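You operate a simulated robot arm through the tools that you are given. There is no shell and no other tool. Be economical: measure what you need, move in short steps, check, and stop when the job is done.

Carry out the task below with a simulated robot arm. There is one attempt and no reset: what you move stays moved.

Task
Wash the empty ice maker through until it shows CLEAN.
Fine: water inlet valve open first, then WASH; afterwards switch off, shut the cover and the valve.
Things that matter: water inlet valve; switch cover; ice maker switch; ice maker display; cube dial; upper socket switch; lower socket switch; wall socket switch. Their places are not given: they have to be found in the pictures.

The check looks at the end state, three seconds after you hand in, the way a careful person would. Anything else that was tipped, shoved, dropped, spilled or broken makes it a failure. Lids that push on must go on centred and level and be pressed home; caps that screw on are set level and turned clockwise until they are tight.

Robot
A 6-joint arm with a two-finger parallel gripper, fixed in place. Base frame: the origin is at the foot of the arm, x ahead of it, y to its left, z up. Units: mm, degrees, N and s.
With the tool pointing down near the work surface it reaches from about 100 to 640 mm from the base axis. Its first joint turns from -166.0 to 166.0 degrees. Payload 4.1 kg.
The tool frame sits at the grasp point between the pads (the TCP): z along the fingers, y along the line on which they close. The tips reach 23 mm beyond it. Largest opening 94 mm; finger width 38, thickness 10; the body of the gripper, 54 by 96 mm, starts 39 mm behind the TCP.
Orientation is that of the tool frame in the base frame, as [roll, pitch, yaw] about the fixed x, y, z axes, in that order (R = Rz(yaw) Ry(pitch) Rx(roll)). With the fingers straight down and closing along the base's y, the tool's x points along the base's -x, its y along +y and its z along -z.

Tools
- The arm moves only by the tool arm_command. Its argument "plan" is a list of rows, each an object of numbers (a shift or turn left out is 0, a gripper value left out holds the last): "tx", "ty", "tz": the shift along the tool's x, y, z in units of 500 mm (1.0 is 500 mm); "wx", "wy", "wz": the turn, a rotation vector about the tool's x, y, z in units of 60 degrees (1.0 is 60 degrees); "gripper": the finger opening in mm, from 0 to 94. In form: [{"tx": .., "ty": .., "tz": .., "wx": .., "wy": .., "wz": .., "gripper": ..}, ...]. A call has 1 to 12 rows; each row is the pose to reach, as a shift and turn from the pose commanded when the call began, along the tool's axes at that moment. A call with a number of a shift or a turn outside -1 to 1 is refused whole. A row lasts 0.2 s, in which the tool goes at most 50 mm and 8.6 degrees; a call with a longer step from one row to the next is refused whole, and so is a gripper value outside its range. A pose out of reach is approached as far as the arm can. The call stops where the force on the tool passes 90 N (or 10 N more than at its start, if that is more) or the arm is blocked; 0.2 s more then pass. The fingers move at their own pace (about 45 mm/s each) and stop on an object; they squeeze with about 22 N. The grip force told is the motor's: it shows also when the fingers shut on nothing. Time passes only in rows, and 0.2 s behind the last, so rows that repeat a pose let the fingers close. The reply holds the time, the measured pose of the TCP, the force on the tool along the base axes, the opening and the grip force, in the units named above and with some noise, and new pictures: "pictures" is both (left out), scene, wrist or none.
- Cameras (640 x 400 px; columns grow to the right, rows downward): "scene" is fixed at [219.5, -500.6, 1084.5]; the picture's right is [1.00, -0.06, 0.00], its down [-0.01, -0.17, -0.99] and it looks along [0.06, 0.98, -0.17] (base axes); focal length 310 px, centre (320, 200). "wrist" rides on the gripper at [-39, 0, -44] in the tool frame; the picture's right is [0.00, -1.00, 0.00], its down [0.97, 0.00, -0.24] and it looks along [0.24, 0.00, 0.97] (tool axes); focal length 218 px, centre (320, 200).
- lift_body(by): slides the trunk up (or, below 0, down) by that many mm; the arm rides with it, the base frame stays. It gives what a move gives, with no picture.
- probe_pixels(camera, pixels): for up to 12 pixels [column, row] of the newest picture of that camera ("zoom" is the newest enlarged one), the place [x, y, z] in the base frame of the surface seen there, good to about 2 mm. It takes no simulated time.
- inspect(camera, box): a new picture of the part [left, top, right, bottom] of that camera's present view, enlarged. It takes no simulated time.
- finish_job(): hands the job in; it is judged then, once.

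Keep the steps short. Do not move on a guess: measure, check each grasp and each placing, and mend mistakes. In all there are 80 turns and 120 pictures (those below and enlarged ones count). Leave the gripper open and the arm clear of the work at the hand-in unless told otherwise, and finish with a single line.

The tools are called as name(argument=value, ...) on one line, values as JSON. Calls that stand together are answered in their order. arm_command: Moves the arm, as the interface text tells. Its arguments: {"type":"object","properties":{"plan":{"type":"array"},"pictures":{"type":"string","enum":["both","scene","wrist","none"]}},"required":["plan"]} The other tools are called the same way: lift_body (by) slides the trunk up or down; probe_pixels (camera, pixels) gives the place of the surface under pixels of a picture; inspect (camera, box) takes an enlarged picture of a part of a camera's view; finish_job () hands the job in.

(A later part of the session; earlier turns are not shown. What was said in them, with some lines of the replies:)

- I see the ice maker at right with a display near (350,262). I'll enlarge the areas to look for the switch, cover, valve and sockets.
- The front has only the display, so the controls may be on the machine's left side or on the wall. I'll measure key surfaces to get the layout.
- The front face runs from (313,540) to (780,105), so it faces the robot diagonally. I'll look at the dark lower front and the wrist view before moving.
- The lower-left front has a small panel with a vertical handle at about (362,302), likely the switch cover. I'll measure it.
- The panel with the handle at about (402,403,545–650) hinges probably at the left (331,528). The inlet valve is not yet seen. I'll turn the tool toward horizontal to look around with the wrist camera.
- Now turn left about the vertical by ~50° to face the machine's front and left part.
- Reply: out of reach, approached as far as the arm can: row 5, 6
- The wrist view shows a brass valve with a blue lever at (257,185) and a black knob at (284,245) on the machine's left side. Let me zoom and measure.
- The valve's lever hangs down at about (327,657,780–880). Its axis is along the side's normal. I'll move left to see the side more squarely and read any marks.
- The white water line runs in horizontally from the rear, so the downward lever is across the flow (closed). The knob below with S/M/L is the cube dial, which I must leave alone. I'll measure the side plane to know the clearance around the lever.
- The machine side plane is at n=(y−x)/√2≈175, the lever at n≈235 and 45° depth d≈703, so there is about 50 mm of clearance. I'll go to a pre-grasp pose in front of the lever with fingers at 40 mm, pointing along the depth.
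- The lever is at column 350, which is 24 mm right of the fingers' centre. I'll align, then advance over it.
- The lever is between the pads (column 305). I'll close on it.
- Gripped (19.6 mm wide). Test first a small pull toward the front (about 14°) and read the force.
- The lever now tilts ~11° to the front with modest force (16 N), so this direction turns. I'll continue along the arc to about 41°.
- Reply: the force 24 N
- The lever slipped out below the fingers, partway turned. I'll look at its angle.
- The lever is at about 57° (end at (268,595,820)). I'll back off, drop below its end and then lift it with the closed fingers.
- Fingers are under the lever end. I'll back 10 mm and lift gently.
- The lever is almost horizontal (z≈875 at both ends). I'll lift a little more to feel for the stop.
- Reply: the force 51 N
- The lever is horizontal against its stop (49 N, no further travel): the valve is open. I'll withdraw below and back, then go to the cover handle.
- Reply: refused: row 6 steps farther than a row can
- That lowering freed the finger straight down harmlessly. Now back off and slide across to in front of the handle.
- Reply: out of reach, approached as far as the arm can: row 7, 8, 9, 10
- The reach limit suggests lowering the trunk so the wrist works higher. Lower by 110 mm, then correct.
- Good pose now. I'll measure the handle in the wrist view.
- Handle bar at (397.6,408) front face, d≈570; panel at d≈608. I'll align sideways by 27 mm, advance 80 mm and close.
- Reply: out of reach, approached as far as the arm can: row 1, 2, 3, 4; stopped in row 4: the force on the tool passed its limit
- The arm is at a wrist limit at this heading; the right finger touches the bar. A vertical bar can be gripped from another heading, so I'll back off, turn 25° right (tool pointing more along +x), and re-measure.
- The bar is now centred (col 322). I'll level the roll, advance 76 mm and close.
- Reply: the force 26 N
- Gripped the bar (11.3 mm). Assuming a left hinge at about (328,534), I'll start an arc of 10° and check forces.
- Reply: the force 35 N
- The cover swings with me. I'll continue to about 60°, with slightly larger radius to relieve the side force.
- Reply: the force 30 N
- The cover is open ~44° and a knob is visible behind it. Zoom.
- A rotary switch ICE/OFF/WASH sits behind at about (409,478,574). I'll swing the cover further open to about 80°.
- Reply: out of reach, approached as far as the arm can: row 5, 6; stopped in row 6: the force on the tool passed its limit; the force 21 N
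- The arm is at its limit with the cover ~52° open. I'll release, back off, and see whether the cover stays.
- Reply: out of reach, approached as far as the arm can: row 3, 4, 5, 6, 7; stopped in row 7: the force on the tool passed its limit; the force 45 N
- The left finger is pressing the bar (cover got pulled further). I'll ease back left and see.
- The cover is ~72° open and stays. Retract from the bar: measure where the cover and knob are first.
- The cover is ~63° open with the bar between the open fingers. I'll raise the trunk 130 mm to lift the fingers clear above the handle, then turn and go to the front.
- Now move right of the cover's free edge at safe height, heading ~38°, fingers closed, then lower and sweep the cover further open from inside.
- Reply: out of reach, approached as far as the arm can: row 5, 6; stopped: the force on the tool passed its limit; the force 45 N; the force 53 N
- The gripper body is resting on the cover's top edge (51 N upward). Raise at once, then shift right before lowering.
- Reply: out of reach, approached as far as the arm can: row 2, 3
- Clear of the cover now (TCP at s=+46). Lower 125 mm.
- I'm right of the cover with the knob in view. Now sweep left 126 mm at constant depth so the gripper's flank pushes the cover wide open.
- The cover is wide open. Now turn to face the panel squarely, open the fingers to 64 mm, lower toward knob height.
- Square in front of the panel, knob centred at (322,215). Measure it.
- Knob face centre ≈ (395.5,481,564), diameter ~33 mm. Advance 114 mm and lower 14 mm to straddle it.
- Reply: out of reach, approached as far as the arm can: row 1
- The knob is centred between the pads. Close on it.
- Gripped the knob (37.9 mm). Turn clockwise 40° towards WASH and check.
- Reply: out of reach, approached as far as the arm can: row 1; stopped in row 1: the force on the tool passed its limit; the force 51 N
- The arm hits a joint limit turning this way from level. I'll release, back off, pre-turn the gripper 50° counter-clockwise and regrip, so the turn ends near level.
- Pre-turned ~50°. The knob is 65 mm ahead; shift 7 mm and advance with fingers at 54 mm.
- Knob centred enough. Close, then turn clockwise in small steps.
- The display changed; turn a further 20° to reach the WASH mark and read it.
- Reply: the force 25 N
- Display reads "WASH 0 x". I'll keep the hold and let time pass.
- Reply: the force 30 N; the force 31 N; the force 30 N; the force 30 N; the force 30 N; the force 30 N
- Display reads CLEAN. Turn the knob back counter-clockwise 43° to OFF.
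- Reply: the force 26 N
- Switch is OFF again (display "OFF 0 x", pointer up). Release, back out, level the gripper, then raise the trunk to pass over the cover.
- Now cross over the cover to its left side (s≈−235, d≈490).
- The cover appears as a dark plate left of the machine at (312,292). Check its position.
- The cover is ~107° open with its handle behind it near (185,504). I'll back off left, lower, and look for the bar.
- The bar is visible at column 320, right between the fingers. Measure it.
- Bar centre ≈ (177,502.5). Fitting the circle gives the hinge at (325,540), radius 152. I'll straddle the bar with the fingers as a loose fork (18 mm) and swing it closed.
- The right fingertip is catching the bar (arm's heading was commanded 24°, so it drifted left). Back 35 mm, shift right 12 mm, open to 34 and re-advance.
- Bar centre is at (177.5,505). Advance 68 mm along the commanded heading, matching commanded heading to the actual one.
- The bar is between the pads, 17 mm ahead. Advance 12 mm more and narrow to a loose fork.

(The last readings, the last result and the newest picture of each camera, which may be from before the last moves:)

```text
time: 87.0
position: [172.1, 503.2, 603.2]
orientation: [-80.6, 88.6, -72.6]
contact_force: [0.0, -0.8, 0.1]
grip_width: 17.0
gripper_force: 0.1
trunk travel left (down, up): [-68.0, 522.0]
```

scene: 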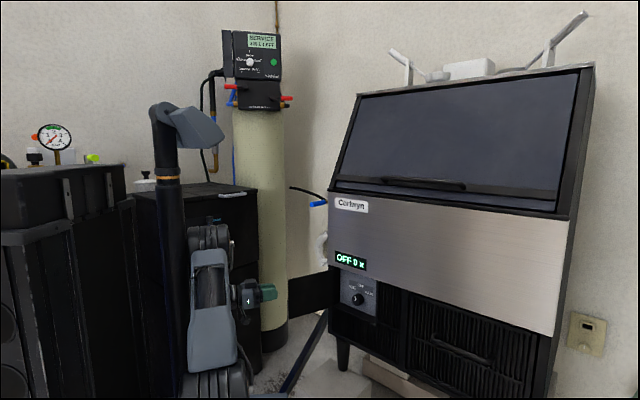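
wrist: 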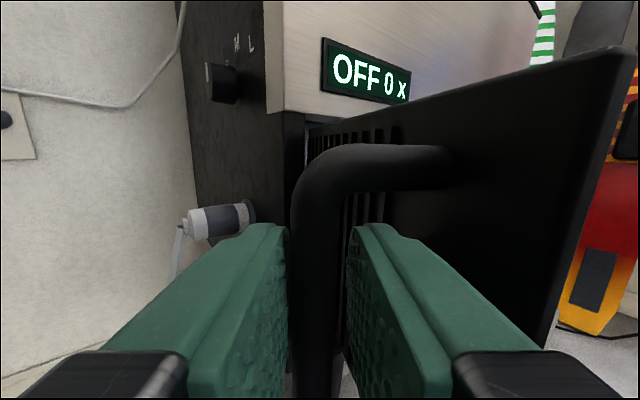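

Bar is in the fork. Swing it about 48° along the arc.

arm_command(plan=[{"tz": 0.002, "ty": -0.023}, {"tz": 0.006, "ty": -0.046}, {"tz": 0.012, "ty": -0.067}, {"tz": 0.019, "ty": -0.087}, {"tz": 0.027, "ty": -0.106}, {"tz": 0.037, "ty": -0.125}, {"tz": 0.049, "ty": -0.143}, {"tz": 0.061, "ty": -0.16}, {"tz": 0.075, "ty": -0.177}, {"tz": 0.09, "ty": -0.192}, {"tz": 0.106, "ty": -0.206}, {"tz": 0.122, "ty": -0.219}])

```text
time: 89.5
position: [248.0, 402.7, 605.5]
orientation: [-79.6, 88.7, -71.7]
contact_force: [-0.2, -0.2, 0.9]
grip_width: 17.0
gripper_force: 0.0
trunk travel left (down, up): [-68.0, 522.0]
```

scene: 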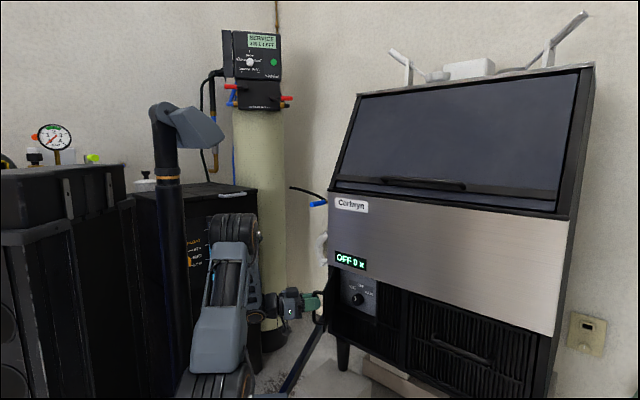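
wrist: 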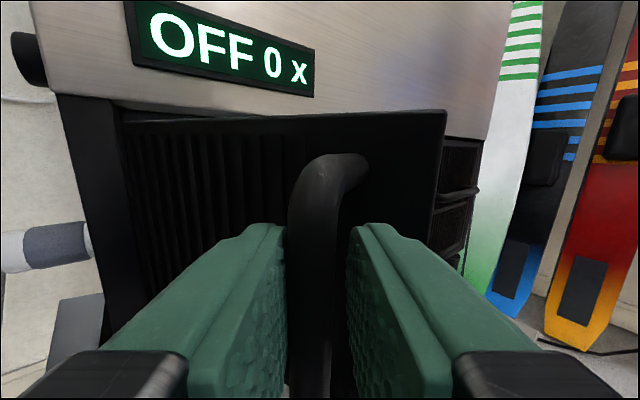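

Bar held in the fork at ~57° open. Now close the grip and continue the arc to nearly shut.

arm_command(plan=[{"gripper": 0}, {"gripper": 0}, {"gripper": 0}, {"tz": 0.018, "ty": -0.012}, {"tz": 0.036, "ty": -0.022}, {"tz": 0.075, "ty": -0.04}, {"tz": 0.116, "ty": -0.051}, {"tz": 0.158, "ty": -0.057}, {"tz": 0.2, "ty": -0.057}, {"tz": 0.242, "ty": -0.051}, {"tz": 0.265, "ty": -0.046}])

```text
time: 92.0
position: [380.1, 401.3, 604.3]
orientation: [-80.2, 88.6, -71.9]
contact_force: [-16.3, 30.0, -2.4]
grip_width: 11.6
gripper_force: 45.1
trunk travel left (down, up): [-68.0, 522.0]
```

scene: 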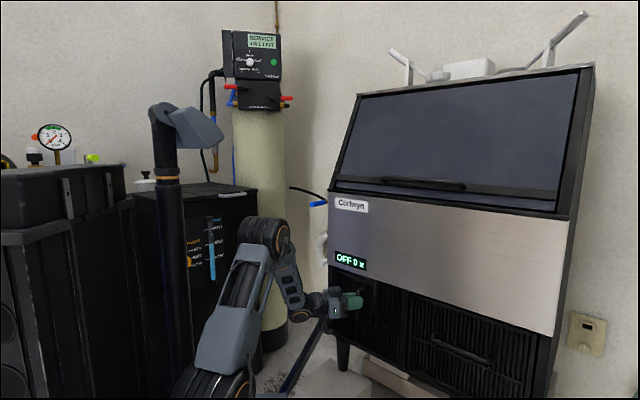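
wrist: 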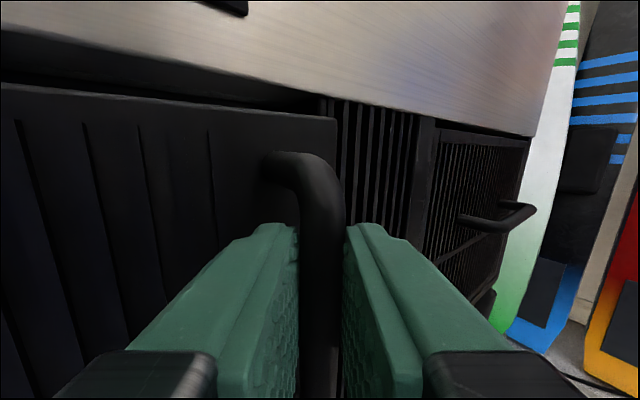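

About 5° left to go. Push the last bit until it seats.

arm_command(plan=[{"tz": 0.01, "ty": 0.012}, {"tz": 0.02, "ty": 0.016}, {"tz": 0.03, "ty": 0.02}, {"tz": 0.038, "ty": 0.026}, {"tz": 0.038, "ty": 0.026}], pictures="wrist")

inspect(camera="scene", box=[322, 262, 402, 332])

```text
time: 93.2
position: [398.8, 410.0, 604.7]
orientation: [-81.9, 88.5, -74.3]
contact_force: [-39.2, -31.4, -7.2]
grip_width: 12.0
gripper_force: 44.1
trunk travel left (down, up): [-68.0, 522.0]
```

wrist: 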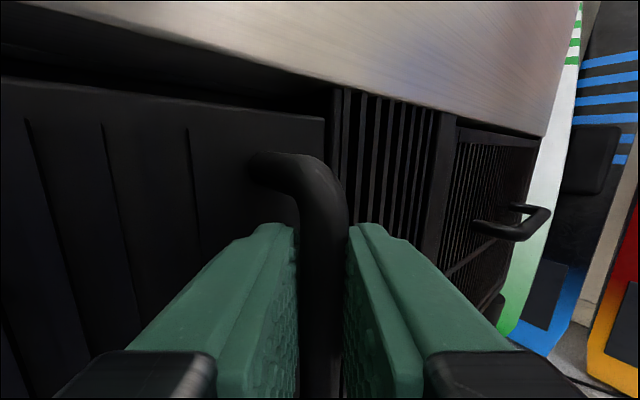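

```text
5.71 times, centred on (362, 297) of scene
```

zoom: 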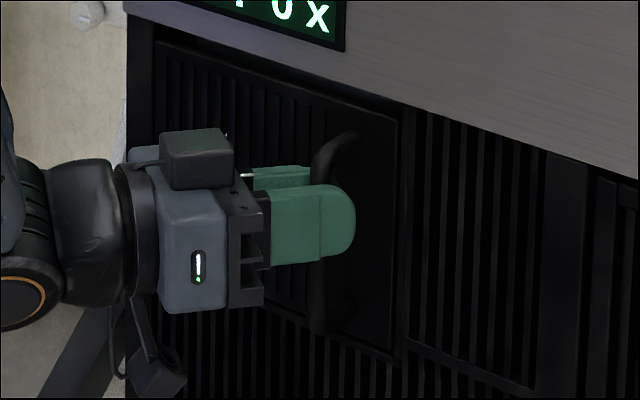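

The cover is flush and resists (50 N): shut. Release and retract straight back.

arm_command(plan=[{"tz": -0.015, "ty": -0.012, "gripper": 40}, {"tz": -0.02, "ty": -0.012, "gripper": 40}, {"tz": -0.02, "ty": -0.012, "gripper": 40}, {"tz": -0.08, "ty": -0.01}, {"tz": -0.15, "ty": -0.01}, {"tz": -0.22}, {"tz": -0.22}])

probe_pixels(camera="scene", pixels=[[361, 302], [361, 290], [374, 321], [372, 285], [335, 272]])

```text
time: 94.8
position: [288.4, 397.7, 604.1]
orientation: [-79.7, 88.4, -71.8]
contact_force: [-0.2, 0.2, -0.5]
grip_width: 39.9
gripper_force: 0.0
trunk travel left (down, up): [-68.0, 522.0]
```

scene: 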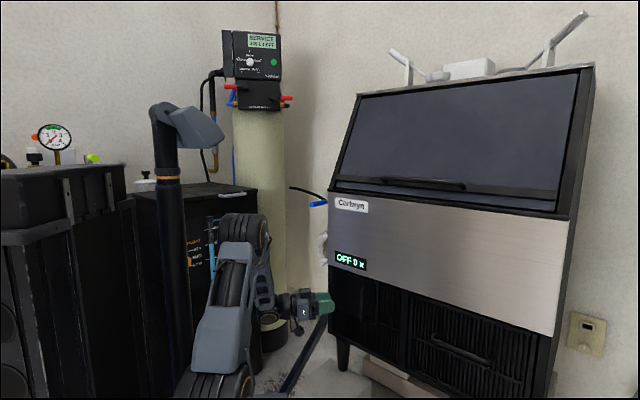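
wrist: 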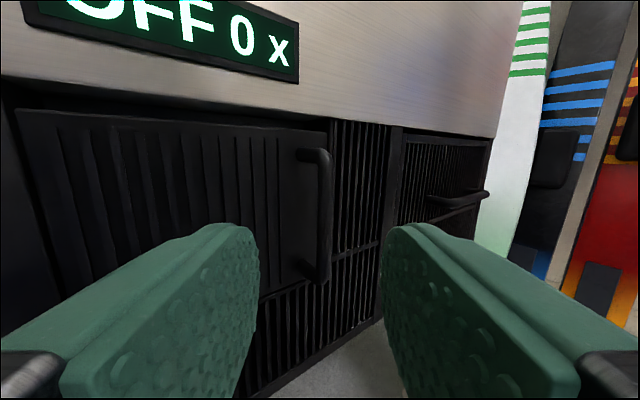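

```text
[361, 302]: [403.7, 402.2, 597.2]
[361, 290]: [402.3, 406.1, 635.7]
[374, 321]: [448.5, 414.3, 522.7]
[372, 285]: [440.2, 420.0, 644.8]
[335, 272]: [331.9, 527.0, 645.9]
```

The cover measures exactly as at the start: shut. Now the valve: raise the trunk 160 mm, then go left and up in front of the lever, closed fingers above its height.

lift_body(by=160)

arm_command(plan=[{"tz": -0.036, "ty": 0.038, "tx": -0.05, "wx": -0.1, "gripper": 0}, {"tz": -0.072, "ty": 0.077, "tx": -0.1, "wx": -0.2, "gripper": 0}, {"tz": -0.108, "ty": 0.115, "tx": -0.15, "wx": -0.3}, {"tz": -0.144, "ty": 0.153, "tx": -0.21, "wx": -0.4}, {"tz": -0.18, "ty": 0.192, "tx": -0.27, "wx": -0.5}, {"tz": -0.216, "ty": 0.23, "tx": -0.325, "wx": -0.6}, {"tz": -0.216, "ty": 0.23, "tx": -0.325, "wx": -0.62}])

```text
time: 96.6
position: [288.0, 398.1, 763.7]
orientation: [-80.6, 88.5, -72.7]
contact_force: [0.5, 0.5, -0.5]
grip_width: 39.9
gripper_force: 0.1
trunk travel left (down, up): [-228.0, 362.0]
```

```text
time: 98.2
position: [164.1, 501.9, 922.5]
orientation: [-117.7, 88.5, -72.4]
contact_force: [0.9, 0.0, 0.1]
grip_width: 0.1
gripper_force: 21.9
trunk travel left (down, up): [-228.0, 362.0]
```

scene: 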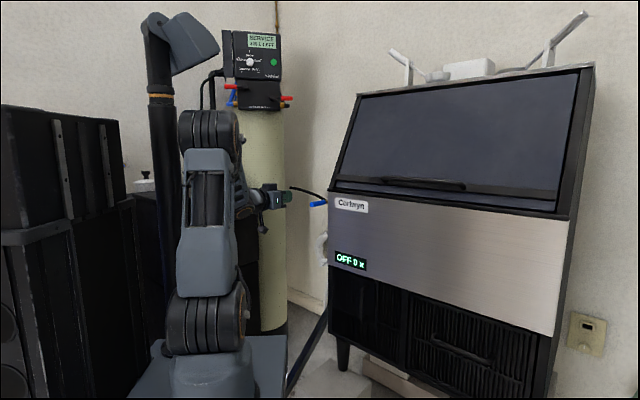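
wrist: 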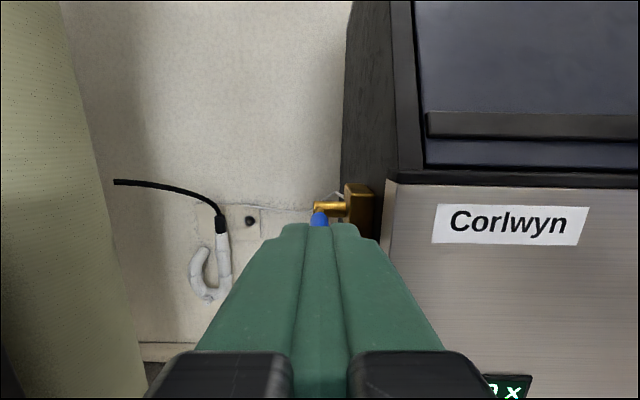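

Aligned with the lever (blue end just above the fingertips at (320,218)). Advance above it, then press down along its arc.

arm_command(plan=[{"tz": 0.09, "tx": -0.01, "ty": -0.008}, {"tz": 0.18, "tx": -0.012, "ty": -0.008}, {"tz": 0.262, "tx": -0.012, "ty": -0.008}, {"tz": 0.262, "tx": 0.02, "ty": -0.008}, {"tz": 0.26, "tx": 0.045, "ty": -0.008}, {"tz": 0.26, "tx": 0.068, "ty": -0.008}, {"tz": 0.265, "tx": 0.09, "ty": -0.008}, {"tz": 0.27, "tx": 0.108, "ty": -0.008}])

inspect(camera="scene", box=[280, 180, 360, 240])

```text
time: 100.0
position: [263.8, 593.2, 866.1]
orientation: [-120.0, 88.6, -74.9]
contact_force: [-0.3, -0.1, 0.1]
grip_width: 0.0
gripper_force: 22.1
trunk travel left (down, up): [-228.0, 362.0]
```

scene: 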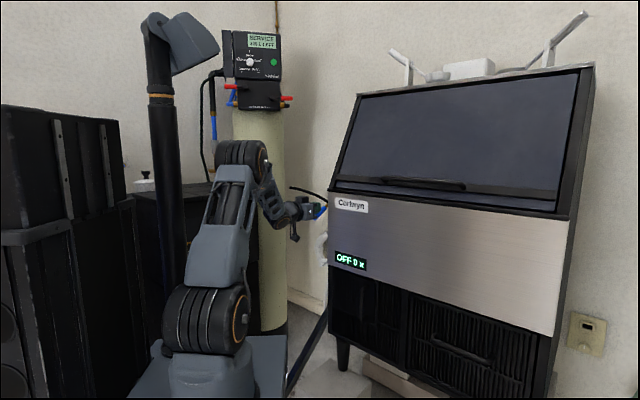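
wrist: 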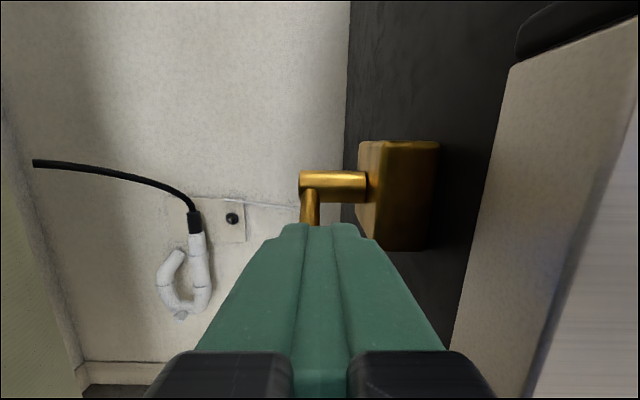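

```text
6.67 times, centred on (320, 210) of scene
```

zoom: 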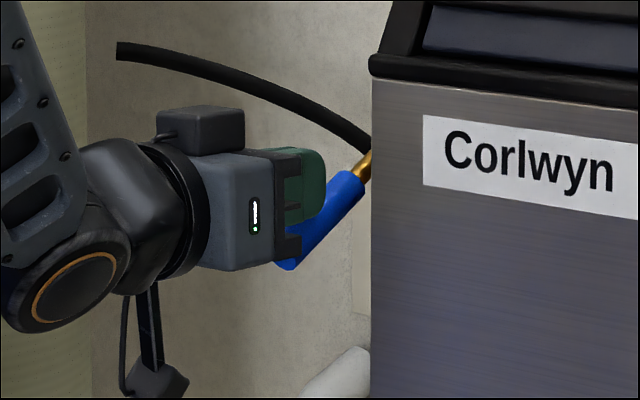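

The lever is following, ~45° down. Continue down and inward.

arm_command(plan=[{"tz": 0.01, "tx": 0.017}, {"tz": 0.02, "tx": 0.033}, {"tz": 0.035, "tx": 0.048}, {"tz": 0.05, "tx": 0.062}, {"tz": 0.068, "tx": 0.075}, {"tz": 0.088, "tx": 0.09}, {"tz": 0.105, "tx": 0.105}, {"tz": 0.118, "tx": 0.112}, {"tz": 0.128, "tx": 0.12}])

```text
time: 102.0
position: [308.4, 636.3, 805.5]
orientation: [-119.6, 88.6, -74.6]
contact_force: [0.1, 0.1, -0.1]
grip_width: 0.0
gripper_force: 22.0
trunk travel left (down, up): [-228.0, 362.0]
```

scene: 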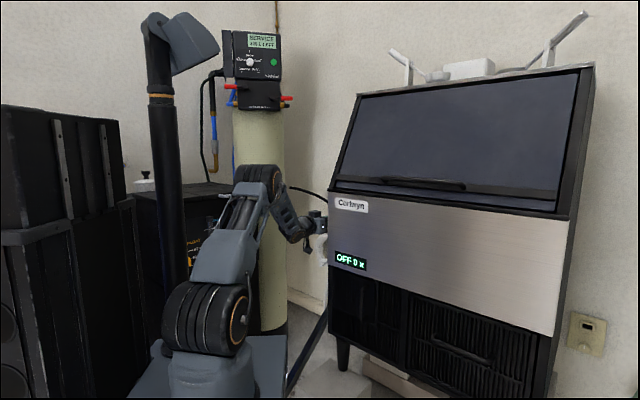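
wrist: 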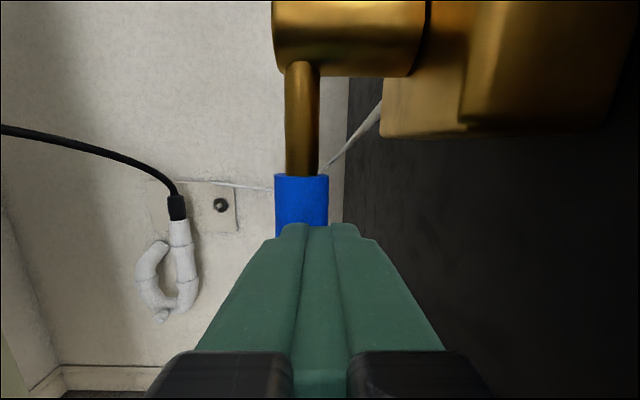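

Lever is nearly vertical. Push gently in until it meets its stop.

arm_command(plan=[{"tz": 0.004, "ty": 0.008}, {"tz": 0.01, "ty": 0.008}, {"tz": 0.016, "ty": 0.008}, {"tz": 0.016, "ty": 0.008}], pictures="wrist")

probe_pixels(camera="wrist", pixels=[[305, 80], [305, 110], [305, 150], [305, 190], [305, 210]])

```text
time: 103.0
position: [308.0, 642.7, 805.8]
orientation: [-122.1, 88.6, -77.0]
contact_force: [-31.3, -49.6, -13.0]
grip_width: 0.1
gripper_force: 22.1
trunk travel left (down, up): [-228.0, 362.0]
```

wrist: 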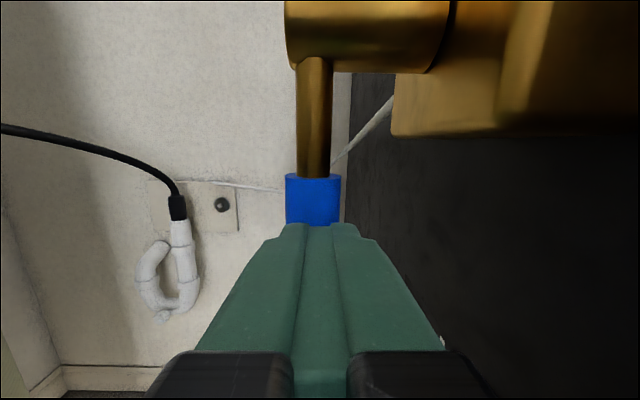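

```text
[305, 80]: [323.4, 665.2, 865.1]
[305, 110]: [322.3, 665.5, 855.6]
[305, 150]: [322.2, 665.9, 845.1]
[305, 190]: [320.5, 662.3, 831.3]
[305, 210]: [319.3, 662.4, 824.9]
```

The lever is vertical (d≈698.7 along its stem) and against its stop: closed. Retract, open the gripper and check everything.

arm_command(plan=[{"tz": -0.06}, {"tz": -0.14}, {"tz": -0.22}, {"tz": -0.3}, {"tz": -0.37, "gripper": 94}, {"tz": -0.42, "gripper": 94}, {"tz": -0.42, "gripper": 94}])

inspect(camera="wrist", box=[200, 80, 440, 230])

inspect(camera="scene", box=[310, 240, 420, 330])

```text
time: 104.6
position: [163.0, 495.8, 809.7]
orientation: [-117.2, 88.6, -72.1]
contact_force: [-0.1, -0.9, 0.4]
grip_width: 68.8
gripper_force: 0.1
trunk travel left (down, up): [-228.0, 362.0]
```

scene: 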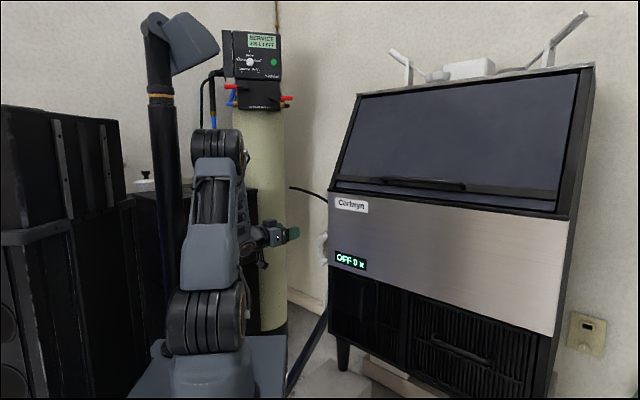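
wrist: 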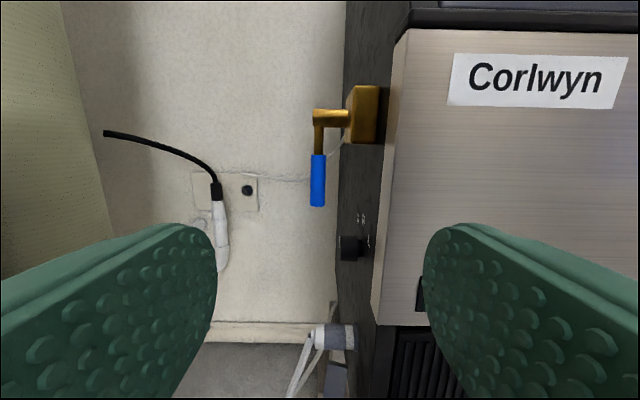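

```text
2.67 times, centred on (320, 155) of wrist
```

zoom: 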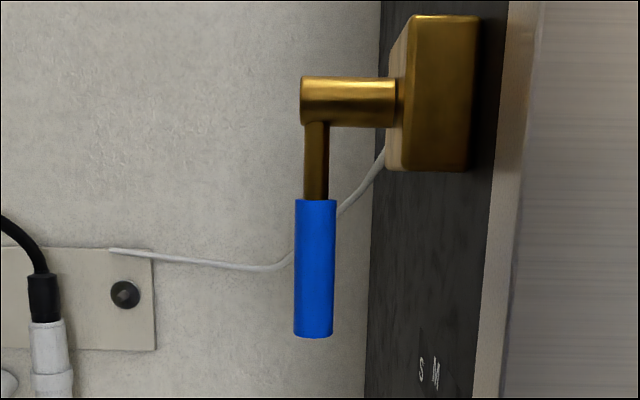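

```text
4.44 times, centred on (365, 285) of scene
5 turns are left
```

zoom: 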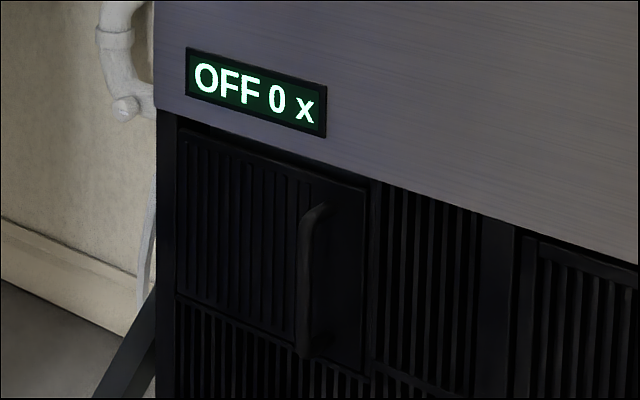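

The valve lever is down (closed), the cover is shut, the display reads OFF, the gripper is open and the arm is clear. I'm handing in.

finish_job()

```text
The job is handed in.
```

The ice maker was washed until it showed CLEAN; it is now switched off, with the switch cover shut and the water inlet valve closed.
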